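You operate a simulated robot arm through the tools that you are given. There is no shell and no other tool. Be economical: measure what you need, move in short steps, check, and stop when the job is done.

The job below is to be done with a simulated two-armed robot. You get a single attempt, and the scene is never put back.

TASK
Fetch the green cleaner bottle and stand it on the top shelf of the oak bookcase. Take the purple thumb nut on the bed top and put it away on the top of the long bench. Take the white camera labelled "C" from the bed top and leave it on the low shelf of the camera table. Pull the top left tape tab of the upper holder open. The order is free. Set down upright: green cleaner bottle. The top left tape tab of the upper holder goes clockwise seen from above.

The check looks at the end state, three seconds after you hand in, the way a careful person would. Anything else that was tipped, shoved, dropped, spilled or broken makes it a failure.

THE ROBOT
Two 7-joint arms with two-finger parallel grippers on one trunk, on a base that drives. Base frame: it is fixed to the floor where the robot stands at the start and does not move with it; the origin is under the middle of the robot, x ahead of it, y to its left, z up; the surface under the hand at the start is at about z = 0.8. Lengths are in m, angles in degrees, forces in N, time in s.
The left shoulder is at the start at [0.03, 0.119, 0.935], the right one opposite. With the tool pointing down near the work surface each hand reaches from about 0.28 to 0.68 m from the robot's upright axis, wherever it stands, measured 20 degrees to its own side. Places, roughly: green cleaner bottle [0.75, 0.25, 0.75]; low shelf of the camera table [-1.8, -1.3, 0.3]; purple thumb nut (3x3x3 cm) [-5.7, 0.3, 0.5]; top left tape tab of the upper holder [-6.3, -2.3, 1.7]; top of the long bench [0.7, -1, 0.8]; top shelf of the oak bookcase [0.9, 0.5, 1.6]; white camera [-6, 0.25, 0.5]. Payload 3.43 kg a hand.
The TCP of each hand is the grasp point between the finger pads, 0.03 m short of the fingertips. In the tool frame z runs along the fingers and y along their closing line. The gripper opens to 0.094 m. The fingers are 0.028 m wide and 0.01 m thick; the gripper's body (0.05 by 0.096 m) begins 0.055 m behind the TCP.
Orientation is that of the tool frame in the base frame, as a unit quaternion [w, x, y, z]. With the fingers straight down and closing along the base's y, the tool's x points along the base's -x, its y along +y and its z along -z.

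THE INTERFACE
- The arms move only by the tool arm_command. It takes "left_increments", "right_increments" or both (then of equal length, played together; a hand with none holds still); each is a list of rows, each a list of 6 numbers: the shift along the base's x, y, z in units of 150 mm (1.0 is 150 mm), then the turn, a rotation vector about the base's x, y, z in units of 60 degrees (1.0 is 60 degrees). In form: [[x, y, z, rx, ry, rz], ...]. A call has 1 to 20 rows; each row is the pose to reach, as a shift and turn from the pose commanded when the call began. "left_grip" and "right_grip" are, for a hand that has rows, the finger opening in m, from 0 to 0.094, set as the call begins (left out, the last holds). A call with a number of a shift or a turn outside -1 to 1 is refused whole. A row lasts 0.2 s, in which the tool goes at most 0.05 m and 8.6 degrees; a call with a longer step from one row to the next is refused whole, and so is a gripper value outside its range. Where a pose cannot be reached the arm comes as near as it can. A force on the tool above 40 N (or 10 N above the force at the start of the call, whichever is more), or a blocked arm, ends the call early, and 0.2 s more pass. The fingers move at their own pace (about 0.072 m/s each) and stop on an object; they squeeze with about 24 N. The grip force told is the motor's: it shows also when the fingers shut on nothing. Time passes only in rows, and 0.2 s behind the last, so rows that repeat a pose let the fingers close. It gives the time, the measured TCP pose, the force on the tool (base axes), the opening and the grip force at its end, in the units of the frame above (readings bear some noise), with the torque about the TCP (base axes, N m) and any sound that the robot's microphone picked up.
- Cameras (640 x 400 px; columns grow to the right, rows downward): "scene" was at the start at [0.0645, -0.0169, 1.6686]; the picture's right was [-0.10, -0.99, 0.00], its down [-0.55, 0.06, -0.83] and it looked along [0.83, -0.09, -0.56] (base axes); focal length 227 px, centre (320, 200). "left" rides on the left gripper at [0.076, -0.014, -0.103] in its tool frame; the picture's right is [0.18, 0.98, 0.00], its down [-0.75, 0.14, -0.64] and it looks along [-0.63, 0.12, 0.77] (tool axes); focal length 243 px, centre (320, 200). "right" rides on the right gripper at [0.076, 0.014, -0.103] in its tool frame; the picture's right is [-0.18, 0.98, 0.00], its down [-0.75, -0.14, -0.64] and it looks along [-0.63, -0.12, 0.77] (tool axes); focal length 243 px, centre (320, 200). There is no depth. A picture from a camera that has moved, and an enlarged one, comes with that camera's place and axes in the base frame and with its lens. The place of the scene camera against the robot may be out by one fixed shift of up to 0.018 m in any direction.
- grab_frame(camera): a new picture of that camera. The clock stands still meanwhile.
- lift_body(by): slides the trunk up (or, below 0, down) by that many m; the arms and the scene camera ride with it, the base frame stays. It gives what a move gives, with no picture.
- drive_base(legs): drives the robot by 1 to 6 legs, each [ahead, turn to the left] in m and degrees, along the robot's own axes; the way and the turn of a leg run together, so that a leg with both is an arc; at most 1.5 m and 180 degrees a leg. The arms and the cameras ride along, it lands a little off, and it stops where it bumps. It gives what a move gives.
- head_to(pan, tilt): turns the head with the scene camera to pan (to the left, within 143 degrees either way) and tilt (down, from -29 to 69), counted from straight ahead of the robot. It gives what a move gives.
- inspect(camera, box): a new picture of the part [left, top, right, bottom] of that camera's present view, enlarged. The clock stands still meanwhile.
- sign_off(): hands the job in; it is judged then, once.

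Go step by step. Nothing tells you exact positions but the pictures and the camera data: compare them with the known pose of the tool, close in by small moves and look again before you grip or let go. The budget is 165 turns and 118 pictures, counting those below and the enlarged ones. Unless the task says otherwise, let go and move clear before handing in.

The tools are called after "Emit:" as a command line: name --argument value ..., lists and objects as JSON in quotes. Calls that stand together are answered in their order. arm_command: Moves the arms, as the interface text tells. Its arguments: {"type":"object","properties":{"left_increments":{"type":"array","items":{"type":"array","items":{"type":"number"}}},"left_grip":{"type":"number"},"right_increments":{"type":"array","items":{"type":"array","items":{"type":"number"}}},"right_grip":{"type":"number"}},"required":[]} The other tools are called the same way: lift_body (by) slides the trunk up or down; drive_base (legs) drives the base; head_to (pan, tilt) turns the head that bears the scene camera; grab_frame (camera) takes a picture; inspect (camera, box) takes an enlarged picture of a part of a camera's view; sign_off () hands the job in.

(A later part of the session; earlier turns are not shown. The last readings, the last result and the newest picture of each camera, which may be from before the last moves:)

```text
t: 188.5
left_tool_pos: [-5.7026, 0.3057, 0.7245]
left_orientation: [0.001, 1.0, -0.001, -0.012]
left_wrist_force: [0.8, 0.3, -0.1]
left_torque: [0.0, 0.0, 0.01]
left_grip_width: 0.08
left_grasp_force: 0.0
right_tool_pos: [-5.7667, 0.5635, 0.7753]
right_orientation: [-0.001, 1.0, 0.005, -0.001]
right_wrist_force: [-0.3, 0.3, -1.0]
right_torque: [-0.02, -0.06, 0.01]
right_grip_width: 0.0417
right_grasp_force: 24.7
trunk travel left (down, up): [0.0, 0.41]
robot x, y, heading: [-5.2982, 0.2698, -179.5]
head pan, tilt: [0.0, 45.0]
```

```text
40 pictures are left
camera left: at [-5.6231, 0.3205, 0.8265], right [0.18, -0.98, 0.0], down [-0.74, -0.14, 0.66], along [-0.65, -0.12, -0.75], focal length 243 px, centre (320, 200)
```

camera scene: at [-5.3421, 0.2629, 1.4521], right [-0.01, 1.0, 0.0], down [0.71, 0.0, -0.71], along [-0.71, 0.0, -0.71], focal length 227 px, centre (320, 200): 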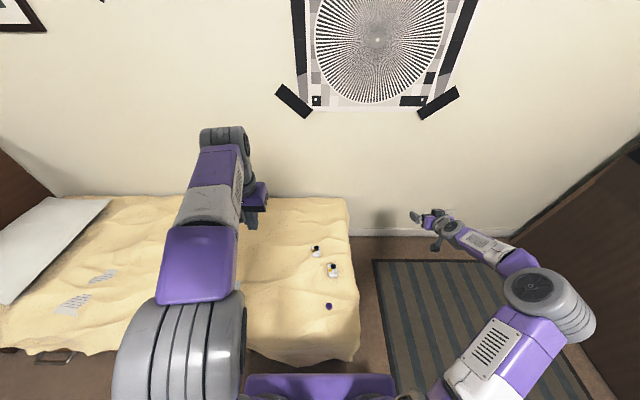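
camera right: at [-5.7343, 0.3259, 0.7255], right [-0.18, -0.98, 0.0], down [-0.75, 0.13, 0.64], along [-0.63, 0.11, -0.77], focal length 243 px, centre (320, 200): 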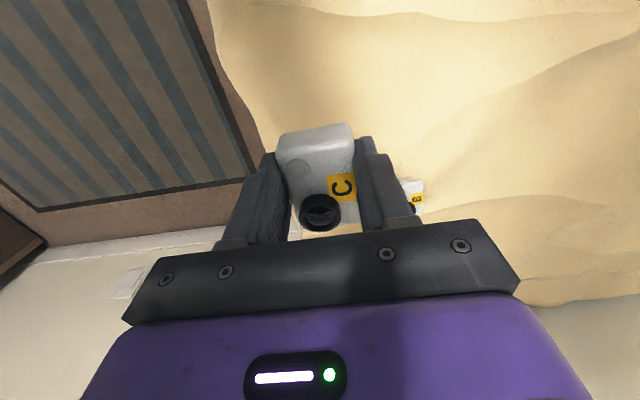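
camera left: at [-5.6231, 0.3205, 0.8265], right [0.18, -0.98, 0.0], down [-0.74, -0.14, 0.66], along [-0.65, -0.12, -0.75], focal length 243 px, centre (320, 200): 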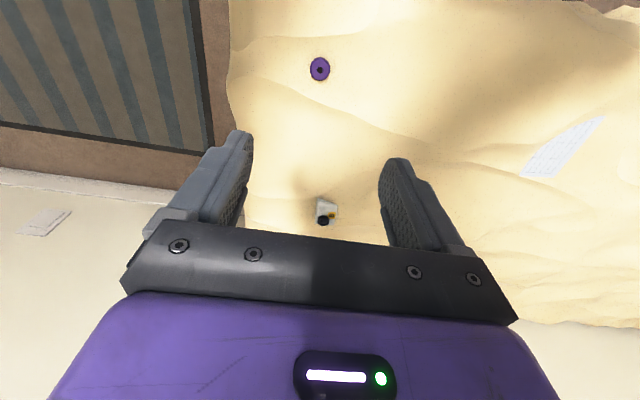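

The nut lies straight below the left hand. Descend to 0.54 and re-check.

Emit:
arm_command --left_increments '[[0, 0, -0.3, 0, 0, 0], [0, 0, -0.6, 0, 0, 0], [0, 0, -0.9, 0, 0, 0], [0, 0, -1, 0, 0, 0], [0, 0, -1, 0, 0, 0]]'

Emit:
arm_command --left_increments '[[0, 0, -0.25, 0, 0, 0], [0, 0, -0.4, 0, 0, 0], [0, 0, -0.4, 0, 0, 0]]'

Emit:
grab_frame --camera "left"

```text
t: 189.7
left_tool_pos: [-5.7025, 0.3072, 0.5738]
left_orientation: [0.002, 1.0, -0.002, -0.012]
left_wrist_force: [-0.7, 0.3, -0.3]
left_torque: [-0.03, 0.02, 0.05]
left_grip_width: 0.0799
left_grasp_force: 0.1
right_tool_pos: [-5.7666, 0.5627, 0.7732]
right_orientation: [0.0, 1.0, 0.004, -0.001]
right_wrist_force: [-0.2, -0.4, -0.5]
right_torque: [-0.05, 0.0, 0.0]
right_grip_width: 0.0412
right_grasp_force: 24.6
trunk travel left (down, up): [0.0, 0.41]
robot x, y, heading: [-5.2975, 0.2751, -179.7]
head pan, tilt: [0.0, 45.0]
```

```text
t: 190.5
left_tool_pos: [-5.7029, 0.3062, 0.5148]
left_orientation: [0.001, 1.0, -0.001, -0.012]
left_wrist_force: [-0.3, 0.4, 0.5]
left_torque: [0.03, 0.0, 0.0]
left_grip_width: 0.0798
left_grasp_force: 0.1
right_tool_pos: [-5.7665, 0.5653, 0.773]
right_orientation: [0.0, 1.0, 0.004, -0.001]
right_wrist_force: [-0.5, 0.1, -0.3]
right_torque: [-0.03, -0.02, 0.05]
right_grip_width: 0.0411
right_grasp_force: 24.1
trunk travel left (down, up): [0.0, 0.41]
robot x, y, heading: [-5.295, 0.2692, -179.5]
head pan, tilt: [0.0, 45.0]
```

```text
39 pictures are left
camera left: at [-5.6232, 0.3202, 0.6164], right [0.18, -0.98, 0.0], down [-0.74, -0.14, 0.66], along [-0.65, -0.12, -0.75], focal length 243 px, centre (320, 200)
```

left: 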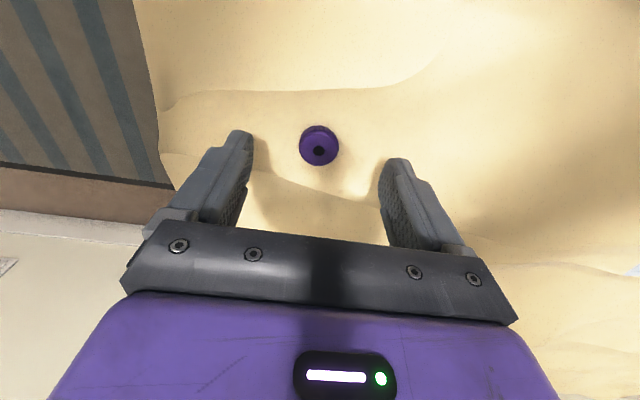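

Nut top ≈0.475, aligned. Descend to TCP 0.481 and close, then lift.

Emit:
arm_command --left_increments '[[0, 0, -0.12, 0, 0, 0], [0, 0, -0.225, 0, 0, 0], [0, 0, -0.225, 0, 0, 0]]'

Emit:
arm_command --left_increments '[[0, 0, 0, 0, 0, 0], [0, 0, 0, 0, 0, 0], [0, 0, 0, 0, 0, 0], [0, 0, 0, 0, 0, 0], [0, 0, 0, 0, 0, 0]]' --left_grip 0.0

Emit:
arm_command --left_increments '[[0, 0, 0.2, 0, 0, 0], [0, 0, 0.45, 0, 0, 0], [0, 0, 0.7, 0, 0, 0], [0, -0.1, 0.95, 0, 0, 0], [0, -0.2, 1, 0, 0, 0]]'

Emit:
grab_frame --camera "left"

```text
t: 191.3
left_tool_pos: [-5.6921, 0.3066, 0.5009]
left_orientation: [0.001, 1.0, -0.001, -0.012]
left_wrist_force: [0.0, 0.1, 0.2]
left_torque: [-0.01, -0.01, 0.0]
left_grip_width: 0.08
left_grasp_force: 0.1
left hand out of reach, approached as far as the arm can: row 1, 2, 3
right_tool_pos: [-5.7665, 0.5641, 0.775]
right_orientation: [0.0, 1.0, 0.005, -0.001]
right_wrist_force: [-0.3, 0.7, -1.1]
right_torque: [0.02, -0.01, -0.01]
right_grip_width: 0.0411
right_grasp_force: 23.9
trunk travel left (down, up): [0.0, 0.41]
robot x, y, heading: [-5.3008, 0.2689, -179.6]
head pan, tilt: [0.0, 45.0]
```

```text
t: 192.5
left_tool_pos: [-5.6936, 0.3061, 0.5003]
left_orientation: [0.0, 1.0, -0.001, -0.012]
left_wrist_force: [-0.2, -0.6, 4.9]
left_torque: [-0.06, 0.03, 0.02]
left_grip_width: 0.0
left_grasp_force: 23.9
right_tool_pos: [-5.7668, 0.563, 0.7747]
right_orientation: [-0.001, 1.0, 0.004, -0.001]
right_wrist_force: [-1.1, -1.1, -0.8]
right_torque: [-0.01, 0.02, 0.01]
right_grip_width: 0.0413
right_grasp_force: 23.8
trunk travel left (down, up): [0.0, 0.41]
robot x, y, heading: [-5.2962, 0.2753, -179.9]
head pan, tilt: [0.0, 45.0]
```

```text
t: 193.7
left_tool_pos: [-5.6921, 0.2764, 0.6502]
left_orientation: [0.001, 1.0, -0.001, -0.011]
left_wrist_force: [-0.2, -0.7, -0.1]
left_torque: [0.01, 0.01, -0.01]
left_grip_width: 0.0
left_grasp_force: 24.3
right_tool_pos: [-5.7671, 0.5636, 0.773]
right_orientation: [0.001, 1.0, 0.004, -0.001]
right_wrist_force: [-0.5, 0.3, -0.8]
right_torque: [0.03, -0.02, 0.01]
right_grip_width: 0.0411
right_grasp_force: 24.4
trunk travel left (down, up): [0.0, 0.41]
robot x, y, heading: [-5.2971, 0.2706, -179.6]
head pan, tilt: [0.0, 45.0]
```

```text
38 pictures are left
camera left: at [-5.6138, 0.2907, 0.753], right [0.18, -0.98, 0.0], down [-0.74, -0.14, 0.66], along [-0.65, -0.12, -0.75], focal length 243 px, centre (320, 200)
```

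left: 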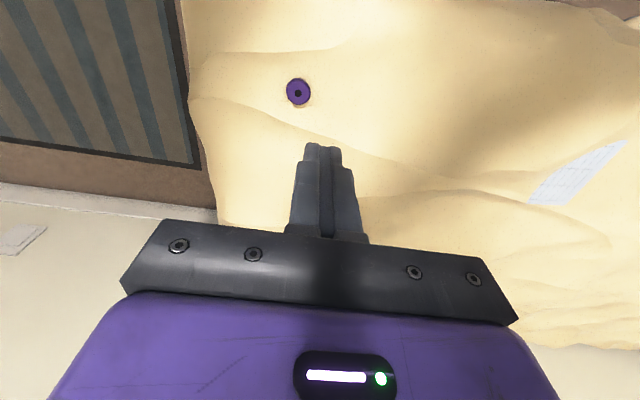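

The left arm hit a limit before reaching the nut (it closed above it; nut untouched). I'll turn the base right a bit so the nut is on the left arm's own side.

Emit:
drive_base --legs '[[-0.06, 0], [0, -20]]'

Emit:
arm_command --left_increments '[[-0.2, -0.2, 0, 0, 0, 0], [-0.4, -0.4, 0, 0, 0, 0], [-0.6, -0.6, 0, 0, 0, 0], [-0.6, -0.6, 0, 0, 0, 0]]' --left_grip 0.08

Emit:
grab_frame --camera "left"

```text
t: 195.8
left_tool_pos: [-5.6061, 0.4121, 0.6512]
left_orientation: [-0.001, 0.984, -0.176, -0.012]
left_wrist_force: [0.1, -0.5, -1.0]
left_torque: [0.04, -0.01, -0.02]
left_grip_width: 0.0
left_grasp_force: 24.1
right_tool_pos: [-5.5768, 0.7068, 0.7745]
right_orientation: [0.0, 0.985, -0.17, -0.001]
right_wrist_force: [0.2, 0.4, -2.1]
right_torque: [-0.06, -0.01, 0.0]
right_grip_width: 0.0413
right_grasp_force: 23.9
trunk travel left (down, up): [0.0, 0.41]
robot x, y, heading: [-5.234, 0.2717, 160.4]
head pan, tilt: [0.0, 45.0]
```

```text
t: 196.8
left_tool_pos: [-5.6964, 0.3217, 0.6501]
left_orientation: [-0.001, 0.984, -0.175, -0.013]
left_wrist_force: [0.3, 1.0, -0.8]
left_torque: [-0.02, -0.01, 0.0]
left_grip_width: 0.0801
left_grasp_force: 0.0
right_tool_pos: [-5.5766, 0.7068, 0.7743]
right_orientation: [0.0, 0.985, -0.17, -0.001]
right_wrist_force: [-0.5, -0.6, -0.6]
right_torque: [0.0, -0.04, -0.02]
right_grip_width: 0.0414
right_grasp_force: 23.3
trunk travel left (down, up): [0.0, 0.41]
robot x, y, heading: [-5.2393, 0.2708, 160.1]
head pan, tilt: [0.0, 45.0]
```

```text
37 pictures are left
camera left: at [-5.6171, 0.3085, 0.7522], right [-0.17, -0.99, 0.0], down [-0.74, 0.12, 0.66], along [-0.65, 0.11, -0.75], focal length 243 px, centre (320, 200)
```

left: 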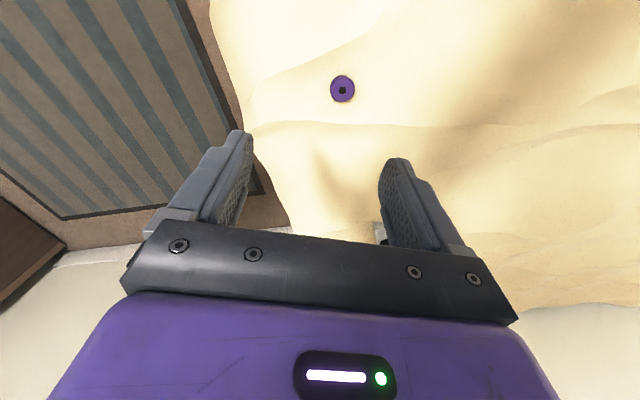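

Nut at (−5.704, 0.299). Align and descend.

Emit:
arm_command --left_increments '[[-0.05, -0.14, -0.2, 0, 0, 0], [-0.05, -0.14, -0.45, 0, 0, 0], [-0.05, -0.14, -0.7, 0, 0, 0], [-0.05, -0.14, -0.9, 0, 0, 0], [-0.05, -0.14, -0.9, 0, 0, 0]]'

Emit:
grab_frame --camera "left"

```text
t: 198.0
left_tool_pos: [-5.6671, 0.3163, 0.5614]
left_orientation: [-0.002, 0.984, -0.176, -0.012]
left_wrist_force: [-0.9, 0.1, -0.7]
left_torque: [-0.02, -0.01, -0.01]
left_grip_width: 0.0801
left_grasp_force: 0.0
left hand out of reach, approached as far as the arm can: row 2, 3, 4, 5
right_tool_pos: [-5.5777, 0.7076, 0.7739]
right_orientation: [-0.001, 0.985, -0.17, -0.002]
right_wrist_force: [-0.4, 0.0, -1.5]
right_torque: [0.0, -0.03, -0.02]
right_grip_width: 0.0414
right_grasp_force: 24.3
trunk travel left (down, up): [0.0, 0.41]
robot x, y, heading: [-5.237, 0.2695, 160.3]
head pan, tilt: [0.0, 45.0]
```

```text
36 pictures are left
camera left: at [-5.589, 0.302, 0.6622], right [-0.17, -0.99, 0.0], down [-0.74, 0.12, 0.66], along [-0.65, 0.11, -0.75], focal length 243 px, centre (320, 200)
```

left: 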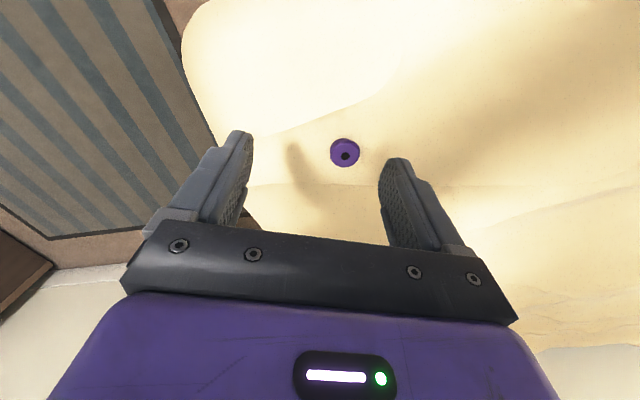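

The left arm's present posture limits it. Let me look at its configuration.

Emit:
head_to --pan 15 --tilt 50

Emit:
grab_frame --camera "scene"

```text
t: 198.8
left_tool_pos: [-5.6672, 0.3158, 0.5603]
left_orientation: [-0.002, 0.985, -0.175, -0.012]
left_wrist_force: [-0.3, -0.6, 0.1]
left_torque: [-0.02, -0.01, 0.0]
left_grip_width: 0.0802
left_grasp_force: 0.1
right_tool_pos: [-5.5777, 0.7079, 0.7736]
right_orientation: [0.0, 0.985, -0.17, -0.002]
right_wrist_force: [-0.3, -0.6, -0.7]
right_torque: [0.0, -0.02, 0.0]
right_grip_width: 0.0411
right_grasp_force: 23.8
trunk travel left (down, up): [0.0, 0.41]
robot x, y, heading: [-5.2395, 0.2721, 160.2]
head pan, tilt: [15.0, 50.0]
```

```text
35 pictures are left
camera scene: at [-5.2785, 0.2601, 1.4452], right [0.08, 1.0, 0.0], down [0.76, -0.06, -0.64], along [-0.64, 0.05, -0.77], focal length 227 px, centre (320, 200)
```

scene: 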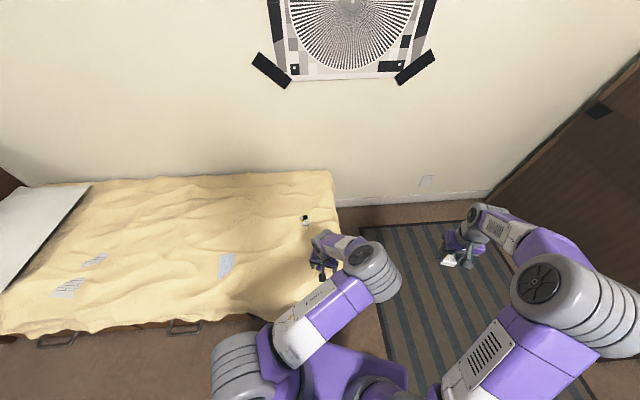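

The left elbow is folded inward, so its usable zone is more to the robot's right. I'll raise both hands, turn the base left so that the nut lies to the right of centre, and retry.

Emit:
arm_command --left_increments '[[0.05, 0, 0.2, 0, 0, 0], [0.1, 0, 0.4, 0, 0, 0], [0.1, 0, 0.6, 0, 0, 0], [0.1, 0, 0.8, 0, 0, 0], [0.1, 0, 0.8, 0, 0, 0]]' --right_increments '[[0.15, 0.15, 0.15, 0, 0, 0], [0.3, 0.3, 0.3, 0, 0, 0], [0.45, 0.45, 0.45, 0, 0, 0], [0.6, 0.6, 0.6, 0, 0, 0], [0.6, 0.6, 0.75, 0, 0, 0]]'

Emit:
drive_base --legs '[[0, 35], [0.05, 0]]'

Emit:
grab_frame --camera "left"

```text
t: 199.9
left_tool_pos: [-5.6537, 0.3158, 0.6797]
left_orientation: [-0.001, 0.985, -0.175, -0.012]
left_wrist_force: [0.3, -0.3, -0.3]
left_torque: [0.01, 0.03, 0.0]
left_grip_width: 0.0802
left_grasp_force: 0.0
right_tool_pos: [-5.4877, 0.7997, 0.8859]
right_orientation: [0.0, 0.986, -0.17, 0.0]
right_wrist_force: [0.0, 0.6, -0.9]
right_torque: [0.02, -0.05, -0.01]
right_grip_width: 0.0411
right_grasp_force: 24.0
trunk travel left (down, up): [0.0, 0.41]
robot x, y, heading: [-5.234, 0.2705, 160.4]
head pan, tilt: [15.0, 50.0]
```

```text
t: 202.5
left_tool_pos: [-5.6525, 0.0565, 0.6811]
left_orientation: [0.003, 0.992, 0.127, -0.012]
left_wrist_force: [-0.3, -0.3, -0.4]
left_torque: [-0.02, -0.01, 0.03]
left_grip_width: 0.08
left_grasp_force: 0.1
right_tool_pos: [-5.7912, 0.5474, 0.8852]
right_orientation: [0.0, 0.991, 0.132, 0.0]
right_wrist_force: [0.6, -0.4, -1.4]
right_torque: [0.01, 0.0, 0.01]
right_grip_width: 0.0415
right_grasp_force: 23.5
trunk travel left (down, up): [0.0, 0.41]
robot x, y, heading: [-5.2877, 0.2595, -165.0]
head pan, tilt: [15.0, 50.0]
```

```text
34 pictures are left
camera left: at [-5.5791, 0.0908, 0.7823], right [0.43, -0.9, 0.0], down [-0.68, -0.32, 0.66], along [-0.6, -0.28, -0.75], focal length 243 px, centre (320, 200)
```

left: 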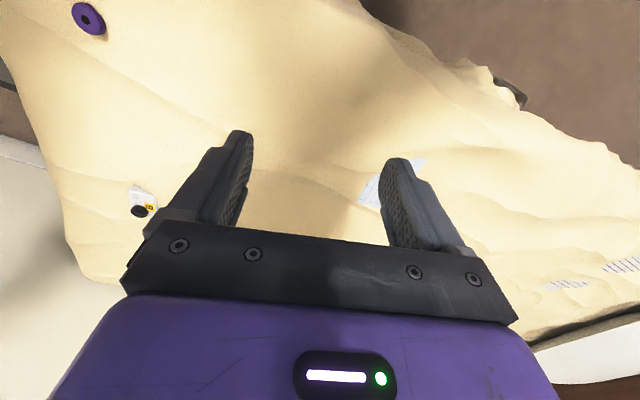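

Emit:
arm_command --left_increments '[[-0.05, 0.25, 0, 0, 0, 0], [-0.1, 0.5, 0, 0, 0, 0], [-0.15, 0.75, 0, 0, 0, 0], [-0.2, 1, 0, 0, 0, 0], [-0.2, 1, 0, 0, 0, 0]]'

Emit:
arm_command --left_increments '[[-0.05, 0.2, -0.1, 0, 0, 0], [-0.1, 0.4, -0.2, 0, 0, 0], [-0.14, 0.63, -0.35, 0, 0, 0], [-0.14, 0.63, -0.6, 0, 0, 0], [-0.14, 0.63, -0.8, 0, 0, 0], [-0.14, 0.63, -0.8, 0, 0, 0]]'

Emit:
grab_frame --camera "left"

```text
t: 203.7
left_tool_pos: [-5.6807, 0.2067, 0.6809]
left_orientation: [0.003, 0.992, 0.128, -0.011]
left_wrist_force: [0.8, 0.6, -0.3]
left_torque: [0.01, 0.03, 0.03]
left_grip_width: 0.0801
left_grasp_force: 0.1
right_tool_pos: [-5.7913, 0.5469, 0.887]
right_orientation: [0.0, 0.991, 0.131, -0.001]
right_wrist_force: [0.0, 0.2, -1.3]
right_torque: [-0.02, 0.0, 0.01]
right_grip_width: 0.0413
right_grasp_force: 24.3
trunk travel left (down, up): [0.0, 0.41]
robot x, y, heading: [-5.2858, 0.2604, -164.8]
head pan, tilt: [15.0, 50.0]
```

```text
t: 205.1
left_tool_pos: [-5.702, 0.3008, 0.5614]
left_orientation: [0.002, 0.992, 0.127, -0.012]
left_wrist_force: [0.0, -0.1, 0.0]
left_torque: [0.0, -0.01, 0.02]
left_grip_width: 0.08
left_grasp_force: 0.0
right_tool_pos: [-5.7907, 0.5465, 0.8859]
right_orientation: [0.0, 0.991, 0.132, -0.002]
right_wrist_force: [0.0, 1.1, -1.4]
right_torque: [-0.02, -0.02, 0.0]
right_grip_width: 0.0413
right_grasp_force: 23.8
trunk travel left (down, up): [0.0, 0.41]
robot x, y, heading: [-5.2831, 0.2611, -164.9]
head pan, tilt: [15.0, 50.0]
```

```text
33 pictures are left
camera left: at [-5.6293, 0.3353, 0.663], right [0.43, -0.9, 0.0], down [-0.68, -0.32, 0.66], along [-0.6, -0.28, -0.75], focal length 243 px, centre (320, 200)
```

left: 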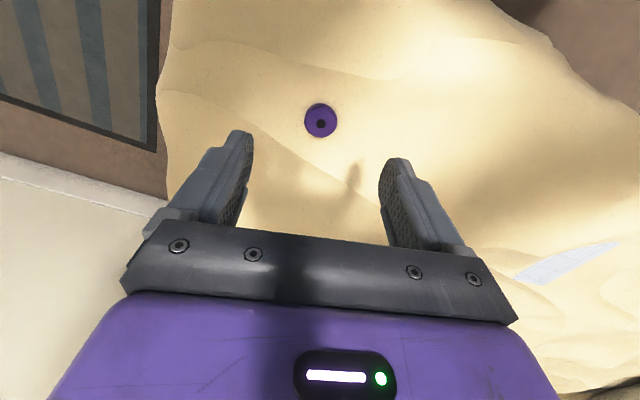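

Right over the nut. Descend to TCP 0.482.

Emit:
arm_command --left_increments '[[0, 0, -0.2, 0, 0, 0], [0, 0, -0.4, 0, 0, 0], [0, 0, -0.53, 0, 0, 0], [0, 0, -0.53, 0, 0, 0]]'

Emit:
grab_frame --camera "left"

```text
t: 206.1
left_tool_pos: [-5.6995, 0.2978, 0.5456]
left_orientation: [0.002, 0.992, 0.127, -0.012]
left_wrist_force: [-0.8, -0.1, -0.3]
left_torque: [-0.01, 0.02, -0.02]
left_grip_width: 0.0799
left_grasp_force: 0.1
left hand out of reach, approached as far as the arm can: row 1, 2, 3, 4
right_tool_pos: [-5.7907, 0.5477, 0.8861]
right_orientation: [0.0, 0.991, 0.132, -0.001]
right_wrist_force: [0.2, -0.5, -1.4]
right_torque: [0.01, -0.04, 0.03]
right_grip_width: 0.0413
right_grasp_force: 24.5
trunk travel left (down, up): [0.0, 0.41]
robot x, y, heading: [-5.2836, 0.2588, -164.7]
head pan, tilt: [15.0, 50.0]
```

```text
32 pictures are left
camera left: at [-5.6271, 0.3325, 0.648], right [0.43, -0.9, 0.0], down [-0.68, -0.32, 0.66], along [-0.6, -0.28, -0.75], focal length 243 px, centre (320, 200)
```

left: 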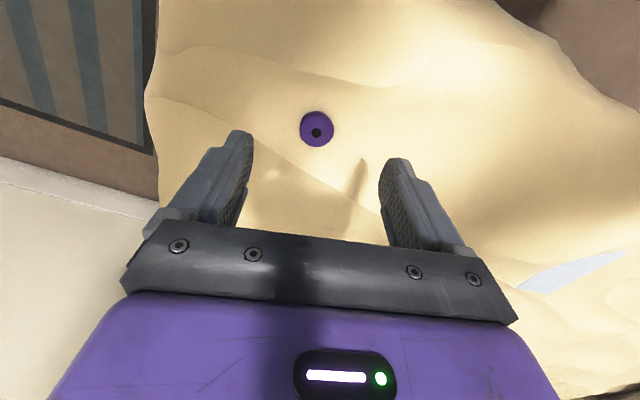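

Limited again. One quick test: tilt the fingers 30° outward, which lowers the wrist demand, and descend.

Emit:
arm_command --left_increments '[[0, 0, 0.1, -0.033, 0.12, 0], [0, 0, 0.1, -0.065, 0.24, 0], [0, 0, 0.1, -0.098, 0.36, 0], [0, 0, 0.1, -0.13, 0.483, 0], [0, 0, 0.1, -0.13, 0.483, 0]]'

Emit:
arm_command --left_increments '[[0, 0, -0.2, 0, 0, 0], [0, 0, -0.3, 0, 0, 0], [0, 0, -0.4, 0, 0, 0], [0, 0, -0.4, 0, 0, 0]]'

```text
t: 207.3
left_tool_pos: [-5.7068, 0.2912, 0.5654]
left_orientation: [0.038, 0.955, 0.122, -0.269]
left_wrist_force: [-0.3, 0.7, -0.8]
left_torque: [-0.01, 0.0, 0.02]
left_grip_width: 0.0801
left_grasp_force: 0.1
left hand out of reach, approached as far as the arm can: row 4, 5
right_tool_pos: [-5.7905, 0.5475, 0.8866]
right_orientation: [0.0, 0.991, 0.133, -0.001]
right_wrist_force: [-0.4, 0.8, -0.5]
right_torque: [-0.01, 0.01, -0.02]
right_grip_width: 0.0415
right_grasp_force: 24.2
trunk travel left (down, up): [0.0, 0.41]
robot x, y, heading: [-5.2854, 0.2581, -165.1]
head pan, tilt: [15.0, 50.0]
```

```text
t: 208.3
left_tool_pos: [-5.7055, 0.2869, 0.5604]
left_orientation: [0.038, 0.955, 0.123, -0.268]
left_wrist_force: [0.2, 0.1, -0.4]
left_torque: [-0.01, -0.01, 0.02]
left_grip_width: 0.08
left_grasp_force: 0.0
left hand out of reach, approached as far as the arm can: row 1, 2, 3, 4
right_tool_pos: [-5.7904, 0.5473, 0.8865]
right_orientation: [0.0, 0.991, 0.133, -0.001]
right_wrist_force: [0.3, 0.7, -0.9]
right_torque: [0.0, -0.02, 0.04]
right_grip_width: 0.0417
right_grasp_force: 23.6
trunk travel left (down, up): [0.0, 0.41]
robot x, y, heading: [-5.2831, 0.2589, -164.8]
head pan, tilt: [15.0, 50.0]
```

That posture is worse. Robust plan: deliver C first with the good right arm, then return for the nut with the right hand. Raise the left hand, then drive to the camera table.

Emit:
arm_command --left_increments '[[0.1, -0.05, 0.2, 0.03, -0.12, 0], [0.2, -0.1, 0.4, 0.065, -0.24, 0], [0.3, -0.15, 0.6, 0.098, -0.36, 0], [0.4, -0.2, 0.8, 0.13, -0.48, 0], [0.4, -0.2, 1, 0.13, -0.48, 0], [0.4, -0.2, 1, 0.13, -0.48, 0]]'

Emit:
drive_base --legs '[[-0.3, 0], [0, 114.5], [1.085, 0], [0, 52.8], [1.25, 0], [1.2, 0]]'

Emit:
head_to --pan -80 --tilt 35

Emit:
grab_frame --camera "scene"

```text
t: 209.7
left_tool_pos: [-5.6444, 0.2558, 0.7127]
left_orientation: [0.003, 0.992, 0.128, -0.013]
left_wrist_force: [-0.1, 0.6, 0.4]
left_torque: [-0.01, 0.0, 0.01]
left_grip_width: 0.0799
left_grasp_force: 0.0
right_tool_pos: [-5.7904, 0.547, 0.8868]
right_orientation: [0.0, 0.991, 0.132, -0.001]
right_wrist_force: [0.2, 0.0, -1.6]
right_torque: [-0.02, 0.01, 0.0]
right_grip_width: 0.0413
right_grasp_force: 23.7
trunk travel left (down, up): [0.0, 0.41]
robot x, y, heading: [-5.2843, 0.2557, -164.9]
head pan, tilt: [15.0, 50.0]
```

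```text
t: 235.7
left_tool_pos: [-1.4932, -0.4395, 0.7123]
left_orientation: [0.013, -0.024, 1.0, 0.0]
left_wrist_force: [-0.4, 0.8, 0.1]
left_torque: [-0.06, -0.01, 0.02]
left_grip_width: 0.0802
left_grasp_force: 0.1
right_tool_pos: [-1.4112, -0.757, 0.8859]
right_orientation: [0.001, -0.029, 1.0, 0.001]
right_wrist_force: [0.2, -0.2, -1.5]
right_torque: [0.0, 0.02, 0.03]
right_grip_width: 0.0413
right_grasp_force: 23.7
trunk travel left (down, up): [0.0, 0.41]
robot x, y, heading: [-1.8445, -0.3699, 3.2]
head pan, tilt: [15.0, 50.0]
```

```text
t: 237.4
left_tool_pos: [-1.4933, -0.4406, 0.711]
left_orientation: [0.013, -0.024, 1.0, 0.001]
left_wrist_force: [0.5, 0.1, -0.4]
left_torque: [0.0, -0.01, -0.02]
left_grip_width: 0.0803
left_grasp_force: 0.0
right_tool_pos: [-1.4114, -0.7567, 0.8867]
right_orientation: [0.001, -0.029, 1.0, 0.0]
right_wrist_force: [0.5, 0.2, -1.3]
right_torque: [0.0, 0.0, 0.0]
right_grip_width: 0.0414
right_grasp_force: 23.7
trunk travel left (down, up): [0.0, 0.41]
robot x, y, heading: [-1.8491, -0.3685, 3.4]
head pan, tilt: [-80.0, 35.0]
```

```text
31 pictures are left
camera scene: at [-1.8505, -0.4641, 1.4669], right [-0.97, -0.23, 0.0], down [-0.13, 0.56, -0.82], along [0.19, -0.8, -0.57], focal length 227 px, centre (320, 200)
```

scene: 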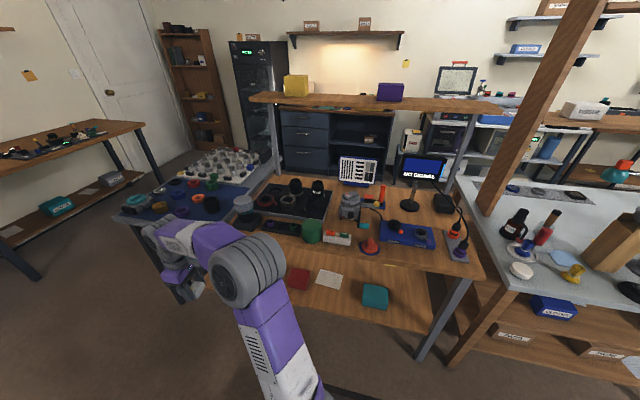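

I see the camera table with its low shelf (red box, paper, teal box). Zooming on the shelf.

Emit:
inspect --camera "scene" --box '[270, 220, 470, 370]'

```text
2.67 times, centred on (370, 295) of scene
camera zoom: at [-1.8505, -0.4641, 1.4669], right [-0.97, -0.23, 0.0], down [-0.13, 0.56, -0.82], along [0.19, -0.8, -0.57], focal length 606 px, centre (187, -53)
```

zoom: 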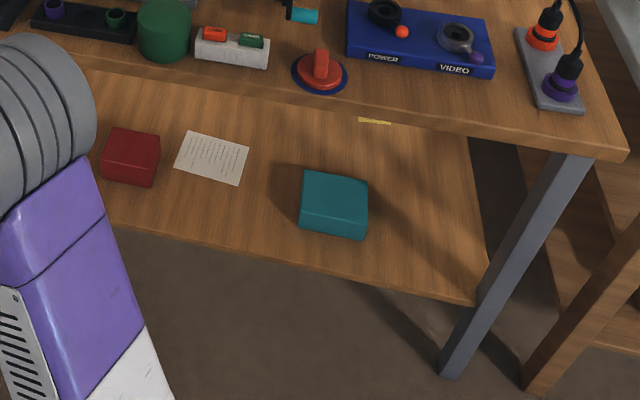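

I'll set C in the free front band between the red and teal boxes, about (−1.77, −1.17). First turn to face the table, then tuck: right hand low and close, left hand up.

Emit:
drive_base --legs '[[0.2, 0], [0, -93.4]]'

Emit:
arm_command --right_increments '[[0.12, 0.08, -0.24, 0, 0, 0], [0.24, 0.17, -0.48, 0, 0, 0], [0.36, 0.25, -0.72, 0, 0, 0], [0.47, 0.33, -0.97, 0, 0, 0]]' --left_increments '[[0, 0.05, 0.25, 0, 0, 0], [0, 0.1, 0.5, 0, 0, 0], [0, 0.15, 0.75, 0, 0, 0], [0, 0.2, 1, 0, 0, 0]]'

Emit:
arm_command --right_increments '[[0.12, 0.08, -0.24, 0, 0, 0], [0.24, 0.17, -0.48, 0, 0, 0], [0.36, 0.25, -0.72, 0, 0, 0], [0.47, 0.33, -0.97, 0, 0, 0]]' --left_increments '[[0, 0.05, 0.25, 0, 0, 0], [0, 0.1, 0.5, 0, 0, 0], [0, 0.15, 0.75, 0, 0, 0], [0, 0.2, 1, 0, 0, 0]]'

Emit:
arm_command --right_increments '[[0.1, 0.05, -0.24, 0, 0, 0], [0.2, 0.1, -0.48, 0, 0, 0], [0.3, 0.15, -0.72, 0, 0, 0], [0.4, 0.2, -0.9, 0, 0, 0], [0.4, 0.2, -0.9, 0, 0, 0]]' --left_increments '[[0, 0.0, 0.25, 0, 0, 0], [0, 0.0, 0.5, 0, 0, 0], [0, 0.0, 0.75, 0, 0, 0], [0, 0.0, 1, 0, 0, 0], [0, 0.0, 1, 0, 0, 0]]'

```text
t: 243.0
left_tool_pos: [-1.7386, -0.7075, 0.7116]
left_orientation: [0.009, 0.71, 0.704, -0.008]
left_wrist_force: [0.1, 0.4, -0.3]
left_torque: [0.02, -0.02, -0.02]
left_grip_width: 0.0801
left_grasp_force: 0.0
right_tool_pos: [-2.0575, -0.7701, 0.8862]
right_orientation: [0.001, 0.707, 0.707, 0.0]
right_wrist_force: [-0.3, -0.3, -0.7]
right_torque: [0.03, 0.04, 0.01]
right_grip_width: 0.0411
right_grasp_force: 24.0
trunk travel left (down, up): [0.0, 0.41]
robot x, y, heading: [-1.6462, -0.3565, -90.2]
head pan, tilt: [-80.0, 35.0]
```

```text
t: 244.0
left_tool_pos: [-1.7289, -0.6839, 0.8569]
left_orientation: [0.012, 0.7, 0.714, -0.003]
left_wrist_force: [0.4, -0.7, -0.5]
left_torque: [0.0, -0.01, 0.03]
left_grip_width: 0.08
left_grasp_force: 0.0
right_tool_pos: [-1.9876, -0.7214, 0.7402]
right_orientation: [0.0, 0.707, 0.707, -0.001]
right_wrist_force: [0.1, 1.0, -1.4]
right_torque: [-0.01, -0.01, 0.0]
right_grip_width: 0.0413
right_grasp_force: 24.1
trunk travel left (down, up): [0.0, 0.41]
robot x, y, heading: [-1.6423, -0.3564, -90.2]
head pan, tilt: [-80.0, 35.0]
```

```text
t: 244.8
left_tool_pos: [-1.6989, -0.6922, 0.9558]
left_orientation: [0.001, 0.659, 0.752, 0.017]
left_wrist_force: [-0.3, -0.7, -0.5]
left_torque: [-0.03, -0.01, 0.02]
left_grip_width: 0.0799
left_grasp_force: 0.0
right_tool_pos: [-1.9314, -0.6842, 0.6301]
right_orientation: [0.0, 0.706, 0.708, 0.0]
right_wrist_force: [-0.1, 0.5, -0.5]
right_torque: [0.0, -0.04, -0.02]
right_grip_width: 0.0412
right_grasp_force: 24.1
trunk travel left (down, up): [0.0, 0.41]
robot x, y, heading: [-1.6473, -0.3594, -90.2]
head pan, tilt: [-80.0, 35.0]
stopped in row 4 (left hand): the arm was blocked; the commanded pose is now the measured one
```

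```text
t: 246.1
left_tool_pos: [-1.7003, -0.6926, 1.1066]
left_orientation: [0.003, 0.659, 0.752, 0.016]
left_wrist_force: [-0.4, -0.4, -0.6]
left_torque: [0.02, 0.02, -0.01]
left_grip_width: 0.08
left_grasp_force: 0.1
right_tool_pos: [-1.8722, -0.6535, 0.4949]
right_orientation: [0.001, 0.707, 0.707, -0.001]
right_wrist_force: [0.2, 0.1, -0.6]
right_torque: [0.02, 0.02, 0.05]
right_grip_width: 0.0414
right_grasp_force: 23.9
trunk travel left (down, up): [0.0, 0.41]
robot x, y, heading: [-1.6466, -0.3584, -90.3]
head pan, tilt: [-80.0, 35.0]
```

Emit:
drive_base --legs '[[0.3, 0]]'

Emit:
head_to --pan -20 --tilt 55

Emit:
grab_frame --camera "right"

Emit:
grab_frame --camera "scene"

```text
t: 248.1
left_tool_pos: [-1.6976, -0.9898, 1.1047]
left_orientation: [0.003, 0.659, 0.752, 0.015]
left_wrist_force: [-0.3, -0.8, 0.2]
left_torque: [0.0, -0.01, 0.03]
left_grip_width: 0.08
left_grasp_force: 0.0
right_tool_pos: [-1.8716, -0.9504, 0.4942]
right_orientation: [0.0, 0.707, 0.708, 0.0]
right_wrist_force: [-0.5, 0.2, -0.4]
right_torque: [0.04, -0.01, 0.02]
right_grip_width: 0.0412
right_grasp_force: 24.4
trunk travel left (down, up): [0.0, 0.41]
robot x, y, heading: [-1.6488, -0.6552, -89.7]
head pan, tilt: [-80.0, 35.0]
```

```text
t: 249.4
left_tool_pos: [-1.6988, -0.9904, 1.1062]
left_orientation: [0.003, 0.659, 0.752, 0.016]
left_wrist_force: [-0.6, -0.3, 0.4]
left_torque: [-0.01, -0.01, 0.0]
left_grip_width: 0.0801
left_grasp_force: 0.1
right_tool_pos: [-1.8712, -0.9495, 0.494]
right_orientation: [0.0, 0.706, 0.708, 0.0]
right_wrist_force: [-0.3, -0.6, -0.3]
right_torque: [-0.02, -0.03, 0.02]
right_grip_width: 0.0414
right_grasp_force: 23.6
trunk travel left (down, up): [0.0, 0.41]
robot x, y, heading: [-1.6462, -0.6535, -90.2]
head pan, tilt: [-20.0, 55.0]
```

```text
29 pictures are left
camera right: at [-1.8576, -0.874, 0.5965], right [0.98, -0.18, 0.0], down [-0.14, -0.75, 0.64], along [-0.12, -0.63, -0.77], focal length 243 px, centre (320, 200)
```

right: 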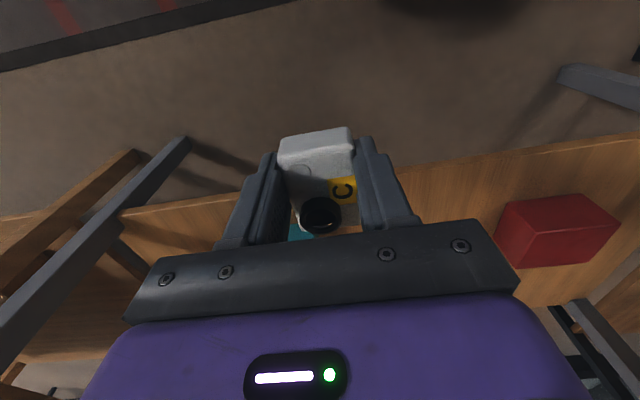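

```text
28 pictures are left
camera scene: at [-1.665, -0.7009, 1.4386], right [-0.94, 0.34, 0.0], down [0.28, 0.77, -0.57], along [-0.2, -0.54, -0.82], focal length 227 px, centre (320, 200)
```

scene: 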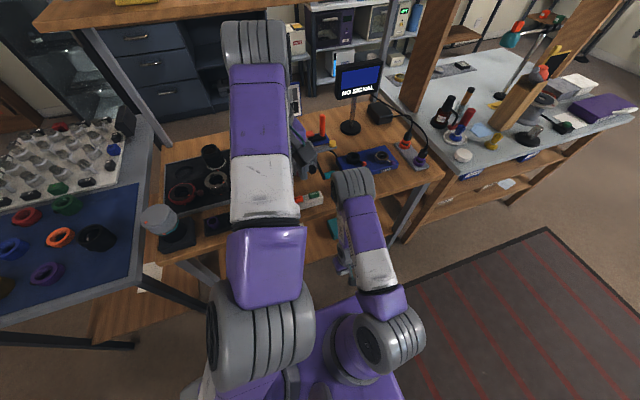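

Shelf surface ≈0.32. Lower outside the edge, shift to x −1.78, and begin sliding in under the table.

Emit:
arm_command --right_increments '[[0.15, 0, -0.16, 0, 0, 0], [0.3, 0, -0.32, 0, 0, 0], [0.45, 0, -0.48, 0, 0, 0], [0.6, 0, -0.6, 0, 0, 0], [0.6, -0.3, -0.6, 0, 0, 0], [0.6, -0.6, -0.6, 0, 0, 0], [0.6, -0.85, -0.6, 0, 0, 0], [0.6, -0.85, -0.6, 0, 0, 0]]'

Emit:
grab_frame --camera "right"

Emit:
inspect --camera "scene" --box '[280, 130, 460, 330]'

```text
t: 251.4
left_tool_pos: [-1.6985, -0.9602, 1.1135]
left_orientation: [0.008, 0.659, 0.752, 0.01]
left_wrist_force: [1.1, 0.2, -0.7]
left_torque: [-0.01, -0.01, 0.01]
left_grip_width: 0.08
left_grasp_force: 0.2
right_tool_pos: [-1.7804, -1.028, 0.4014]
right_orientation: [-0.019, 0.703, 0.711, 0.015]
right_wrist_force: [-0.2, 0.8, -0.8]
right_torque: [0.03, -0.03, 0.01]
right_grip_width: 0.0412
right_grasp_force: 24.4
trunk travel left (down, up): [0.0, 0.41]
robot x, y, heading: [-1.6509, -0.6388, -90.1]
head pan, tilt: [-20.0, 55.0]
stopped in row 8 (right hand): the arm was blocked; the commanded pose is now the measured one
```

```text
27 pictures are left
camera right: at [-1.7669, -0.9573, 0.5053], right [0.99, -0.17, -0.01], down [-0.13, -0.78, 0.61], along [-0.11, -0.6, -0.79], focal length 243 px, centre (320, 200)
```

right: 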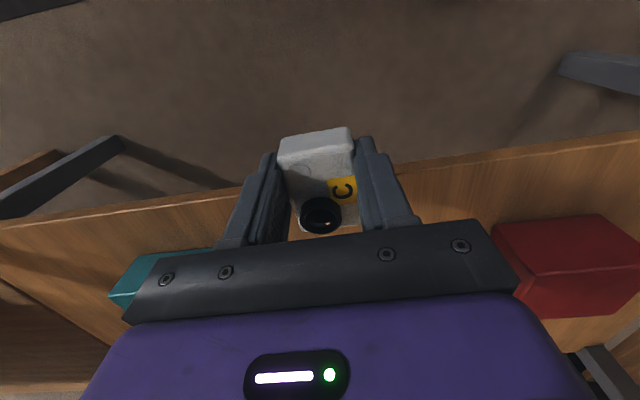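

```text
2.00 times, centred on (370, 230) of scene
camera zoom: at [-1.6652, -0.6657, 1.4409], right [-0.94, 0.35, -0.01], down [0.28, 0.76, -0.59], along [-0.2, -0.55, -0.81], focal length 454 px, centre (220, 140)
```

zoom: 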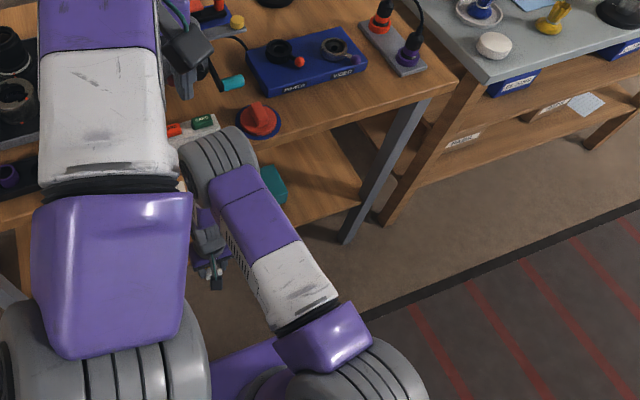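

The wrist touched the table edge (the base was pushed back slightly). Retreat, tilt the fingers ~35° forward so the wrist stays outside and below the tabletop.

Emit:
arm_command --right_increments '[[0, 0.2, 0.05, 0, 0, 0], [0, 0.4, 0.1, 0, 0, 0], [0, 0.5, 0.15, -0.12, 0, 0], [0, 0.5, 0.2, -0.25, 0, 0], [0, 0.5, 0.2, -0.38, 0, 0], [0, 0.5, 0.2, -0.51, 0, 0], [0, 0.5, 0.2, -0.63, 0, 0], [0, 0.5, 0.2, -0.63, 0, 0]]'

Emit:
inspect --camera "scene" --box '[280, 130, 460, 330]'

```text
t: 253.2
left_tool_pos: [-1.6976, -0.9792, 1.1061]
left_orientation: [0.002, 0.659, 0.752, 0.016]
left_wrist_force: [0.3, -0.1, -0.7]
left_torque: [0.01, 0.01, -0.02]
left_grip_width: 0.0802
left_grasp_force: 0.0
right_tool_pos: [-1.7812, -0.9648, 0.4223]
right_orientation: [0.206, 0.671, 0.679, -0.214]
right_wrist_force: [-0.3, 0.9, -0.7]
right_torque: [-0.03, 0.01, -0.05]
right_grip_width: 0.0409
right_grasp_force: 23.6
trunk travel left (down, up): [0.0, 0.41]
robot x, y, heading: [-1.6443, -0.6422, -90.0]
head pan, tilt: [-20.0, 55.0]
```

```text
2.00 times, centred on (370, 230) of scene
camera zoom: at [-1.6649, -0.69, 1.4386], right [-0.94, 0.34, 0.0], down [0.28, 0.77, -0.57], along [-0.2, -0.54, -0.82], focal length 454 px, centre (220, 140)
```

zoom: 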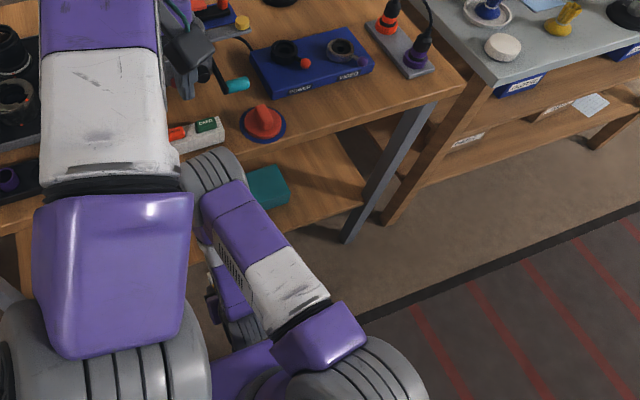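

The table is unmoved; it was actually the elbow that reached the edge. Back off 8 cm so that the arm works straighter, then slide in low.

Emit:
drive_base --legs '[[-0.08, 0]]'

Emit:
arm_command --right_increments '[[0, -0.25, -0.05, 0, 0, 0], [0, -0.5, -0.1, 0, 0, 0], [0, -0.75, -0.1, 0, 0, 0], [0, -0.75, -0.1, 0, 0, 0]]'

Emit:
inspect --camera "scene" --box '[250, 100, 470, 330]'

Emit:
grab_frame --camera "right"

```text
t: 254.2
left_tool_pos: [-1.6986, -0.8992, 1.1065]
left_orientation: [0.003, 0.659, 0.752, 0.017]
left_wrist_force: [-0.2, 0.0, 0.2]
left_torque: [-0.05, 0.03, 0.01]
left_grip_width: 0.08
left_grasp_force: 0.1
right_tool_pos: [-1.7804, -0.884, 0.4227]
right_orientation: [0.206, 0.673, 0.678, -0.213]
right_wrist_force: [0.5, -0.6, -0.6]
right_torque: [0.02, 0.0, -0.03]
right_grip_width: 0.0414
right_grasp_force: 24.2
trunk travel left (down, up): [0.0, 0.41]
robot x, y, heading: [-1.6463, -0.5631, -90.1]
head pan, tilt: [-20.0, 55.0]
```

```text
t: 255.2
left_tool_pos: [-1.6985, -0.8989, 1.1054]
left_orientation: [0.002, 0.659, 0.752, 0.016]
left_wrist_force: [1.1, 0.6, -0.4]
left_torque: [0.0, -0.02, -0.02]
left_grip_width: 0.0799
left_grasp_force: 0.0
right_tool_pos: [-1.7823, -0.9961, 0.4075]
right_orientation: [0.206, 0.672, 0.678, -0.214]
right_wrist_force: [0.3, -0.3, -1.4]
right_torque: [0.05, 0.0, 0.01]
right_grip_width: 0.0411
right_grasp_force: 23.9
trunk travel left (down, up): [0.0, 0.41]
robot x, y, heading: [-1.6449, -0.564, -90.3]
head pan, tilt: [-20.0, 55.0]
```

```text
1.74 times, centred on (360, 215) of scene
camera zoom: at [-1.6648, -0.6102, 1.4386], right [-0.94, 0.34, 0.0], down [0.28, 0.77, -0.57], along [-0.2, -0.54, -0.82], focal length 395 px, centre (250, 174)
```

zoom: 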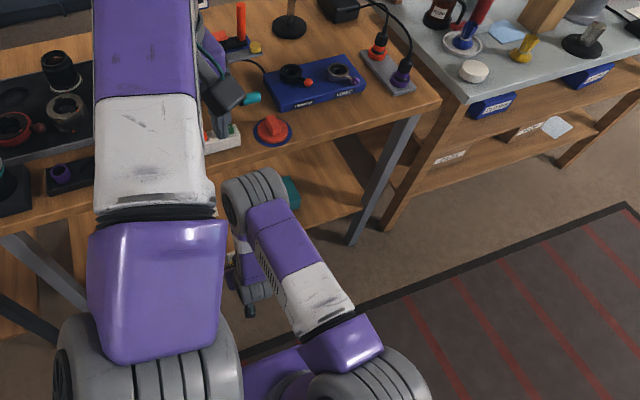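

```text
23 pictures are left
camera right: at [-1.7673, -0.876, 0.4475], right [0.98, -0.15, 0.09], down [-0.13, -0.26, 0.96], along [-0.12, -0.95, -0.27], focal length 243 px, centre (320, 200)
```

right: 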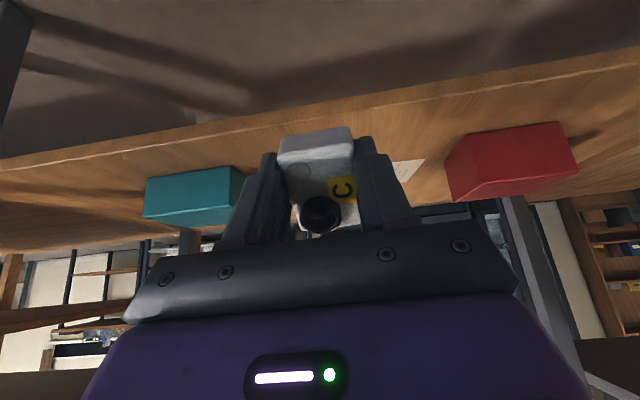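

Clear view: shelf top ≈0.317, boxes well to either side. Slide in to y≈−1.14, then lower.

Emit:
arm_command --right_increments '[[0, -0.25, 0, 0, 0, 0], [0, -0.5, 0, 0, 0, 0], [0, -0.75, 0, 0, 0, 0], [0, -0.96, 0, 0, 0, 0], [0, -0.96, 0, 0, 0, 0]]'

Emit:
arm_command --right_increments '[[0, 0, -0.1, 0, 0, 0], [0, 0, -0.2, 0, 0, 0], [0, 0, -0.2, 0, 0, 0]]'

Emit:
grab_frame --camera "right"

```text
t: 256.4
left_tool_pos: [-1.699, -0.8987, 1.1049]
left_orientation: [0.002, 0.659, 0.752, 0.016]
left_wrist_force: [0.2, -0.4, -0.5]
left_torque: [0.01, 0.0, 0.0]
left_grip_width: 0.08
left_grasp_force: 0.1
right_tool_pos: [-1.7811, -1.1408, 0.4077]
right_orientation: [0.206, 0.672, 0.679, -0.212]
right_wrist_force: [-0.1, 1.2, -1.4]
right_torque: [0.01, 0.0, -0.02]
right_grip_width: 0.0412
right_grasp_force: 24.3
trunk travel left (down, up): [0.0, 0.41]
robot x, y, heading: [-1.6443, -0.569, -90.1]
head pan, tilt: [-20.0, 55.0]
```

```text
t: 257.2
left_tool_pos: [-1.6991, -0.8988, 1.1042]
left_orientation: [0.003, 0.659, 0.752, 0.016]
left_wrist_force: [-0.4, 0.1, 0.3]
left_torque: [0.04, -0.02, -0.02]
left_grip_width: 0.0802
left_grasp_force: 0.1
right_tool_pos: [-1.7807, -1.1417, 0.3777]
right_orientation: [0.205, 0.673, 0.678, -0.213]
right_wrist_force: [-0.4, 0.1, -0.6]
right_torque: [0.03, -0.05, 0.01]
right_grip_width: 0.0412
right_grasp_force: 24.1
trunk travel left (down, up): [0.0, 0.41]
robot x, y, heading: [-1.6475, -0.5607, -89.9]
head pan, tilt: [-20.0, 55.0]
```

```text
22 pictures are left
camera right: at [-1.7666, -1.0207, 0.4171], right [0.98, -0.15, 0.09], down [-0.13, -0.26, 0.96], along [-0.12, -0.95, -0.27], focal length 243 px, centre (320, 200)
```

right: 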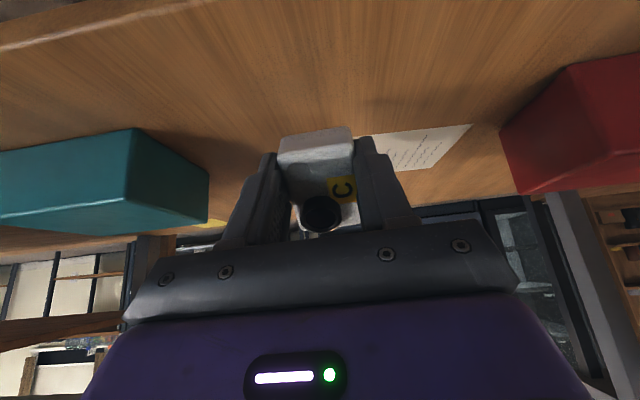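

Emit:
arm_command --right_increments '[[0, 0, -0.04, 0, 0, 0], [0, 0, -0.07, 0, 0, 0], [0, 0, -0.1, 0, 0, 0], [0, 0, -0.1, 0, 0, 0]]'

Emit:
arm_command --right_increments '[[0, 0, -0.02, 0, 0, 0], [0, 0, -0.02, 0, 0, 0]]'

Emit:
arm_command --right_increments '[[0, 0, -0.02, 0, 0, 0], [0, 0, -0.02, 0, 0, 0]]'

```text
t: 258.2
left_tool_pos: [-1.6995, -0.8997, 1.1063]
left_orientation: [0.003, 0.659, 0.752, 0.017]
left_wrist_force: [-0.4, -0.4, -0.2]
left_torque: [-0.02, -0.01, 0.0]
left_grip_width: 0.08
left_grasp_force: 0.0
right_tool_pos: [-1.781, -1.1411, 0.3624]
right_orientation: [0.207, 0.672, 0.678, -0.213]
right_wrist_force: [0.2, 0.7, -0.2]
right_torque: [0.03, 0.0, -0.04]
right_grip_width: 0.0415
right_grasp_force: 24.0
trunk travel left (down, up): [0.0, 0.41]
robot x, y, heading: [-1.6457, -0.5704, -90.0]
head pan, tilt: [-20.0, 55.0]
```

```text
t: 258.9
left_tool_pos: [-1.6991, -0.9004, 1.1058]
left_orientation: [0.002, 0.659, 0.752, 0.016]
left_wrist_force: [-1.3, 0.4, -0.2]
left_torque: [0.0, 0.01, 0.01]
left_grip_width: 0.0801
left_grasp_force: 0.0
right_tool_pos: [-1.7809, -1.1403, 0.3576]
right_orientation: [0.206, 0.672, 0.678, -0.213]
right_wrist_force: [-0.4, -0.6, -1.2]
right_torque: [0.02, -0.01, 0.02]
right_grip_width: 0.0411
right_grasp_force: 24.0
trunk travel left (down, up): [0.0, 0.41]
robot x, y, heading: [-1.6461, -0.5618, -90.1]
head pan, tilt: [-20.0, 55.0]
```

```text
t: 259.4
left_tool_pos: [-1.6984, -0.8992, 1.1052]
left_orientation: [0.002, 0.659, 0.752, 0.017]
left_wrist_force: [-0.9, 1.1, 0.1]
left_torque: [0.02, 0.0, -0.01]
left_grip_width: 0.0798
left_grasp_force: 0.0
right_tool_pos: [-1.7813, -1.1411, 0.3567]
right_orientation: [0.206, 0.672, 0.678, -0.212]
right_wrist_force: [1.0, 0.2, -1.8]
right_torque: [0.0, 0.0, 0.03]
right_grip_width: 0.0412
right_grasp_force: 24.0
trunk travel left (down, up): [0.0, 0.41]
robot x, y, heading: [-1.6469, -0.5643, -89.9]
head pan, tilt: [-20.0, 55.0]
```

Emit:
arm_command --right_increments '[[0, 0, -0.02, 0, 0, 0], [0, 0, -0.03, 0, 0, 0]]'

Emit:
arm_command --right_increments '[[0, 0, -0.02, 0, 0, 0], [0, 0, -0.03, 0, 0, 0]]'

Emit:
inspect --camera "right" --box '[220, 90, 460, 250]'

```text
t: 260.1
left_tool_pos: [-1.6979, -0.8992, 1.1062]
left_orientation: [0.003, 0.659, 0.752, 0.015]
left_wrist_force: [-0.7, 0.0, 0.6]
left_torque: [-0.02, 0.0, 0.01]
left_grip_width: 0.0799
left_grasp_force: 0.1
right_tool_pos: [-1.7806, -1.1398, 0.3503]
right_orientation: [0.206, 0.672, 0.679, -0.213]
right_wrist_force: [0.1, -0.2, -2.5]
right_torque: [0.02, -0.04, 0.0]
right_grip_width: 0.0413
right_grasp_force: 24.1
trunk travel left (down, up): [0.0, 0.41]
robot x, y, heading: [-1.6417, -0.563, -90.2]
head pan, tilt: [-20.0, 55.0]
```

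```text
t: 260.6
left_tool_pos: [-1.698, -0.8993, 1.1058]
left_orientation: [0.002, 0.659, 0.752, 0.017]
left_wrist_force: [0.5, -0.4, -0.4]
left_torque: [0.01, 0.01, 0.04]
left_grip_width: 0.08
left_grasp_force: 0.0
right_tool_pos: [-1.7808, -1.1412, 0.3479]
right_orientation: [0.206, 0.672, 0.679, -0.213]
right_wrist_force: [0.4, -0.1, -0.8]
right_torque: [-0.01, -0.03, -0.02]
right_grip_width: 0.0413
right_grasp_force: 24.5
trunk travel left (down, up): [0.0, 0.41]
robot x, y, heading: [-1.6473, -0.566, -89.8]
head pan, tilt: [-20.0, 55.0]
```

```text
2.50 times, centred on (340, 170) of right
camera zoom: at [-1.7669, -1.0201, 0.3873], right [0.98, -0.15, 0.09], down [-0.13, -0.26, 0.96], along [-0.12, -0.95, -0.27], focal length 606 px, centre (270, 275)
```

zoom: 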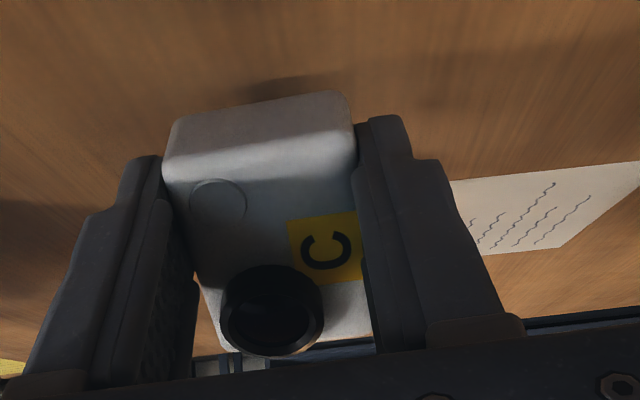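

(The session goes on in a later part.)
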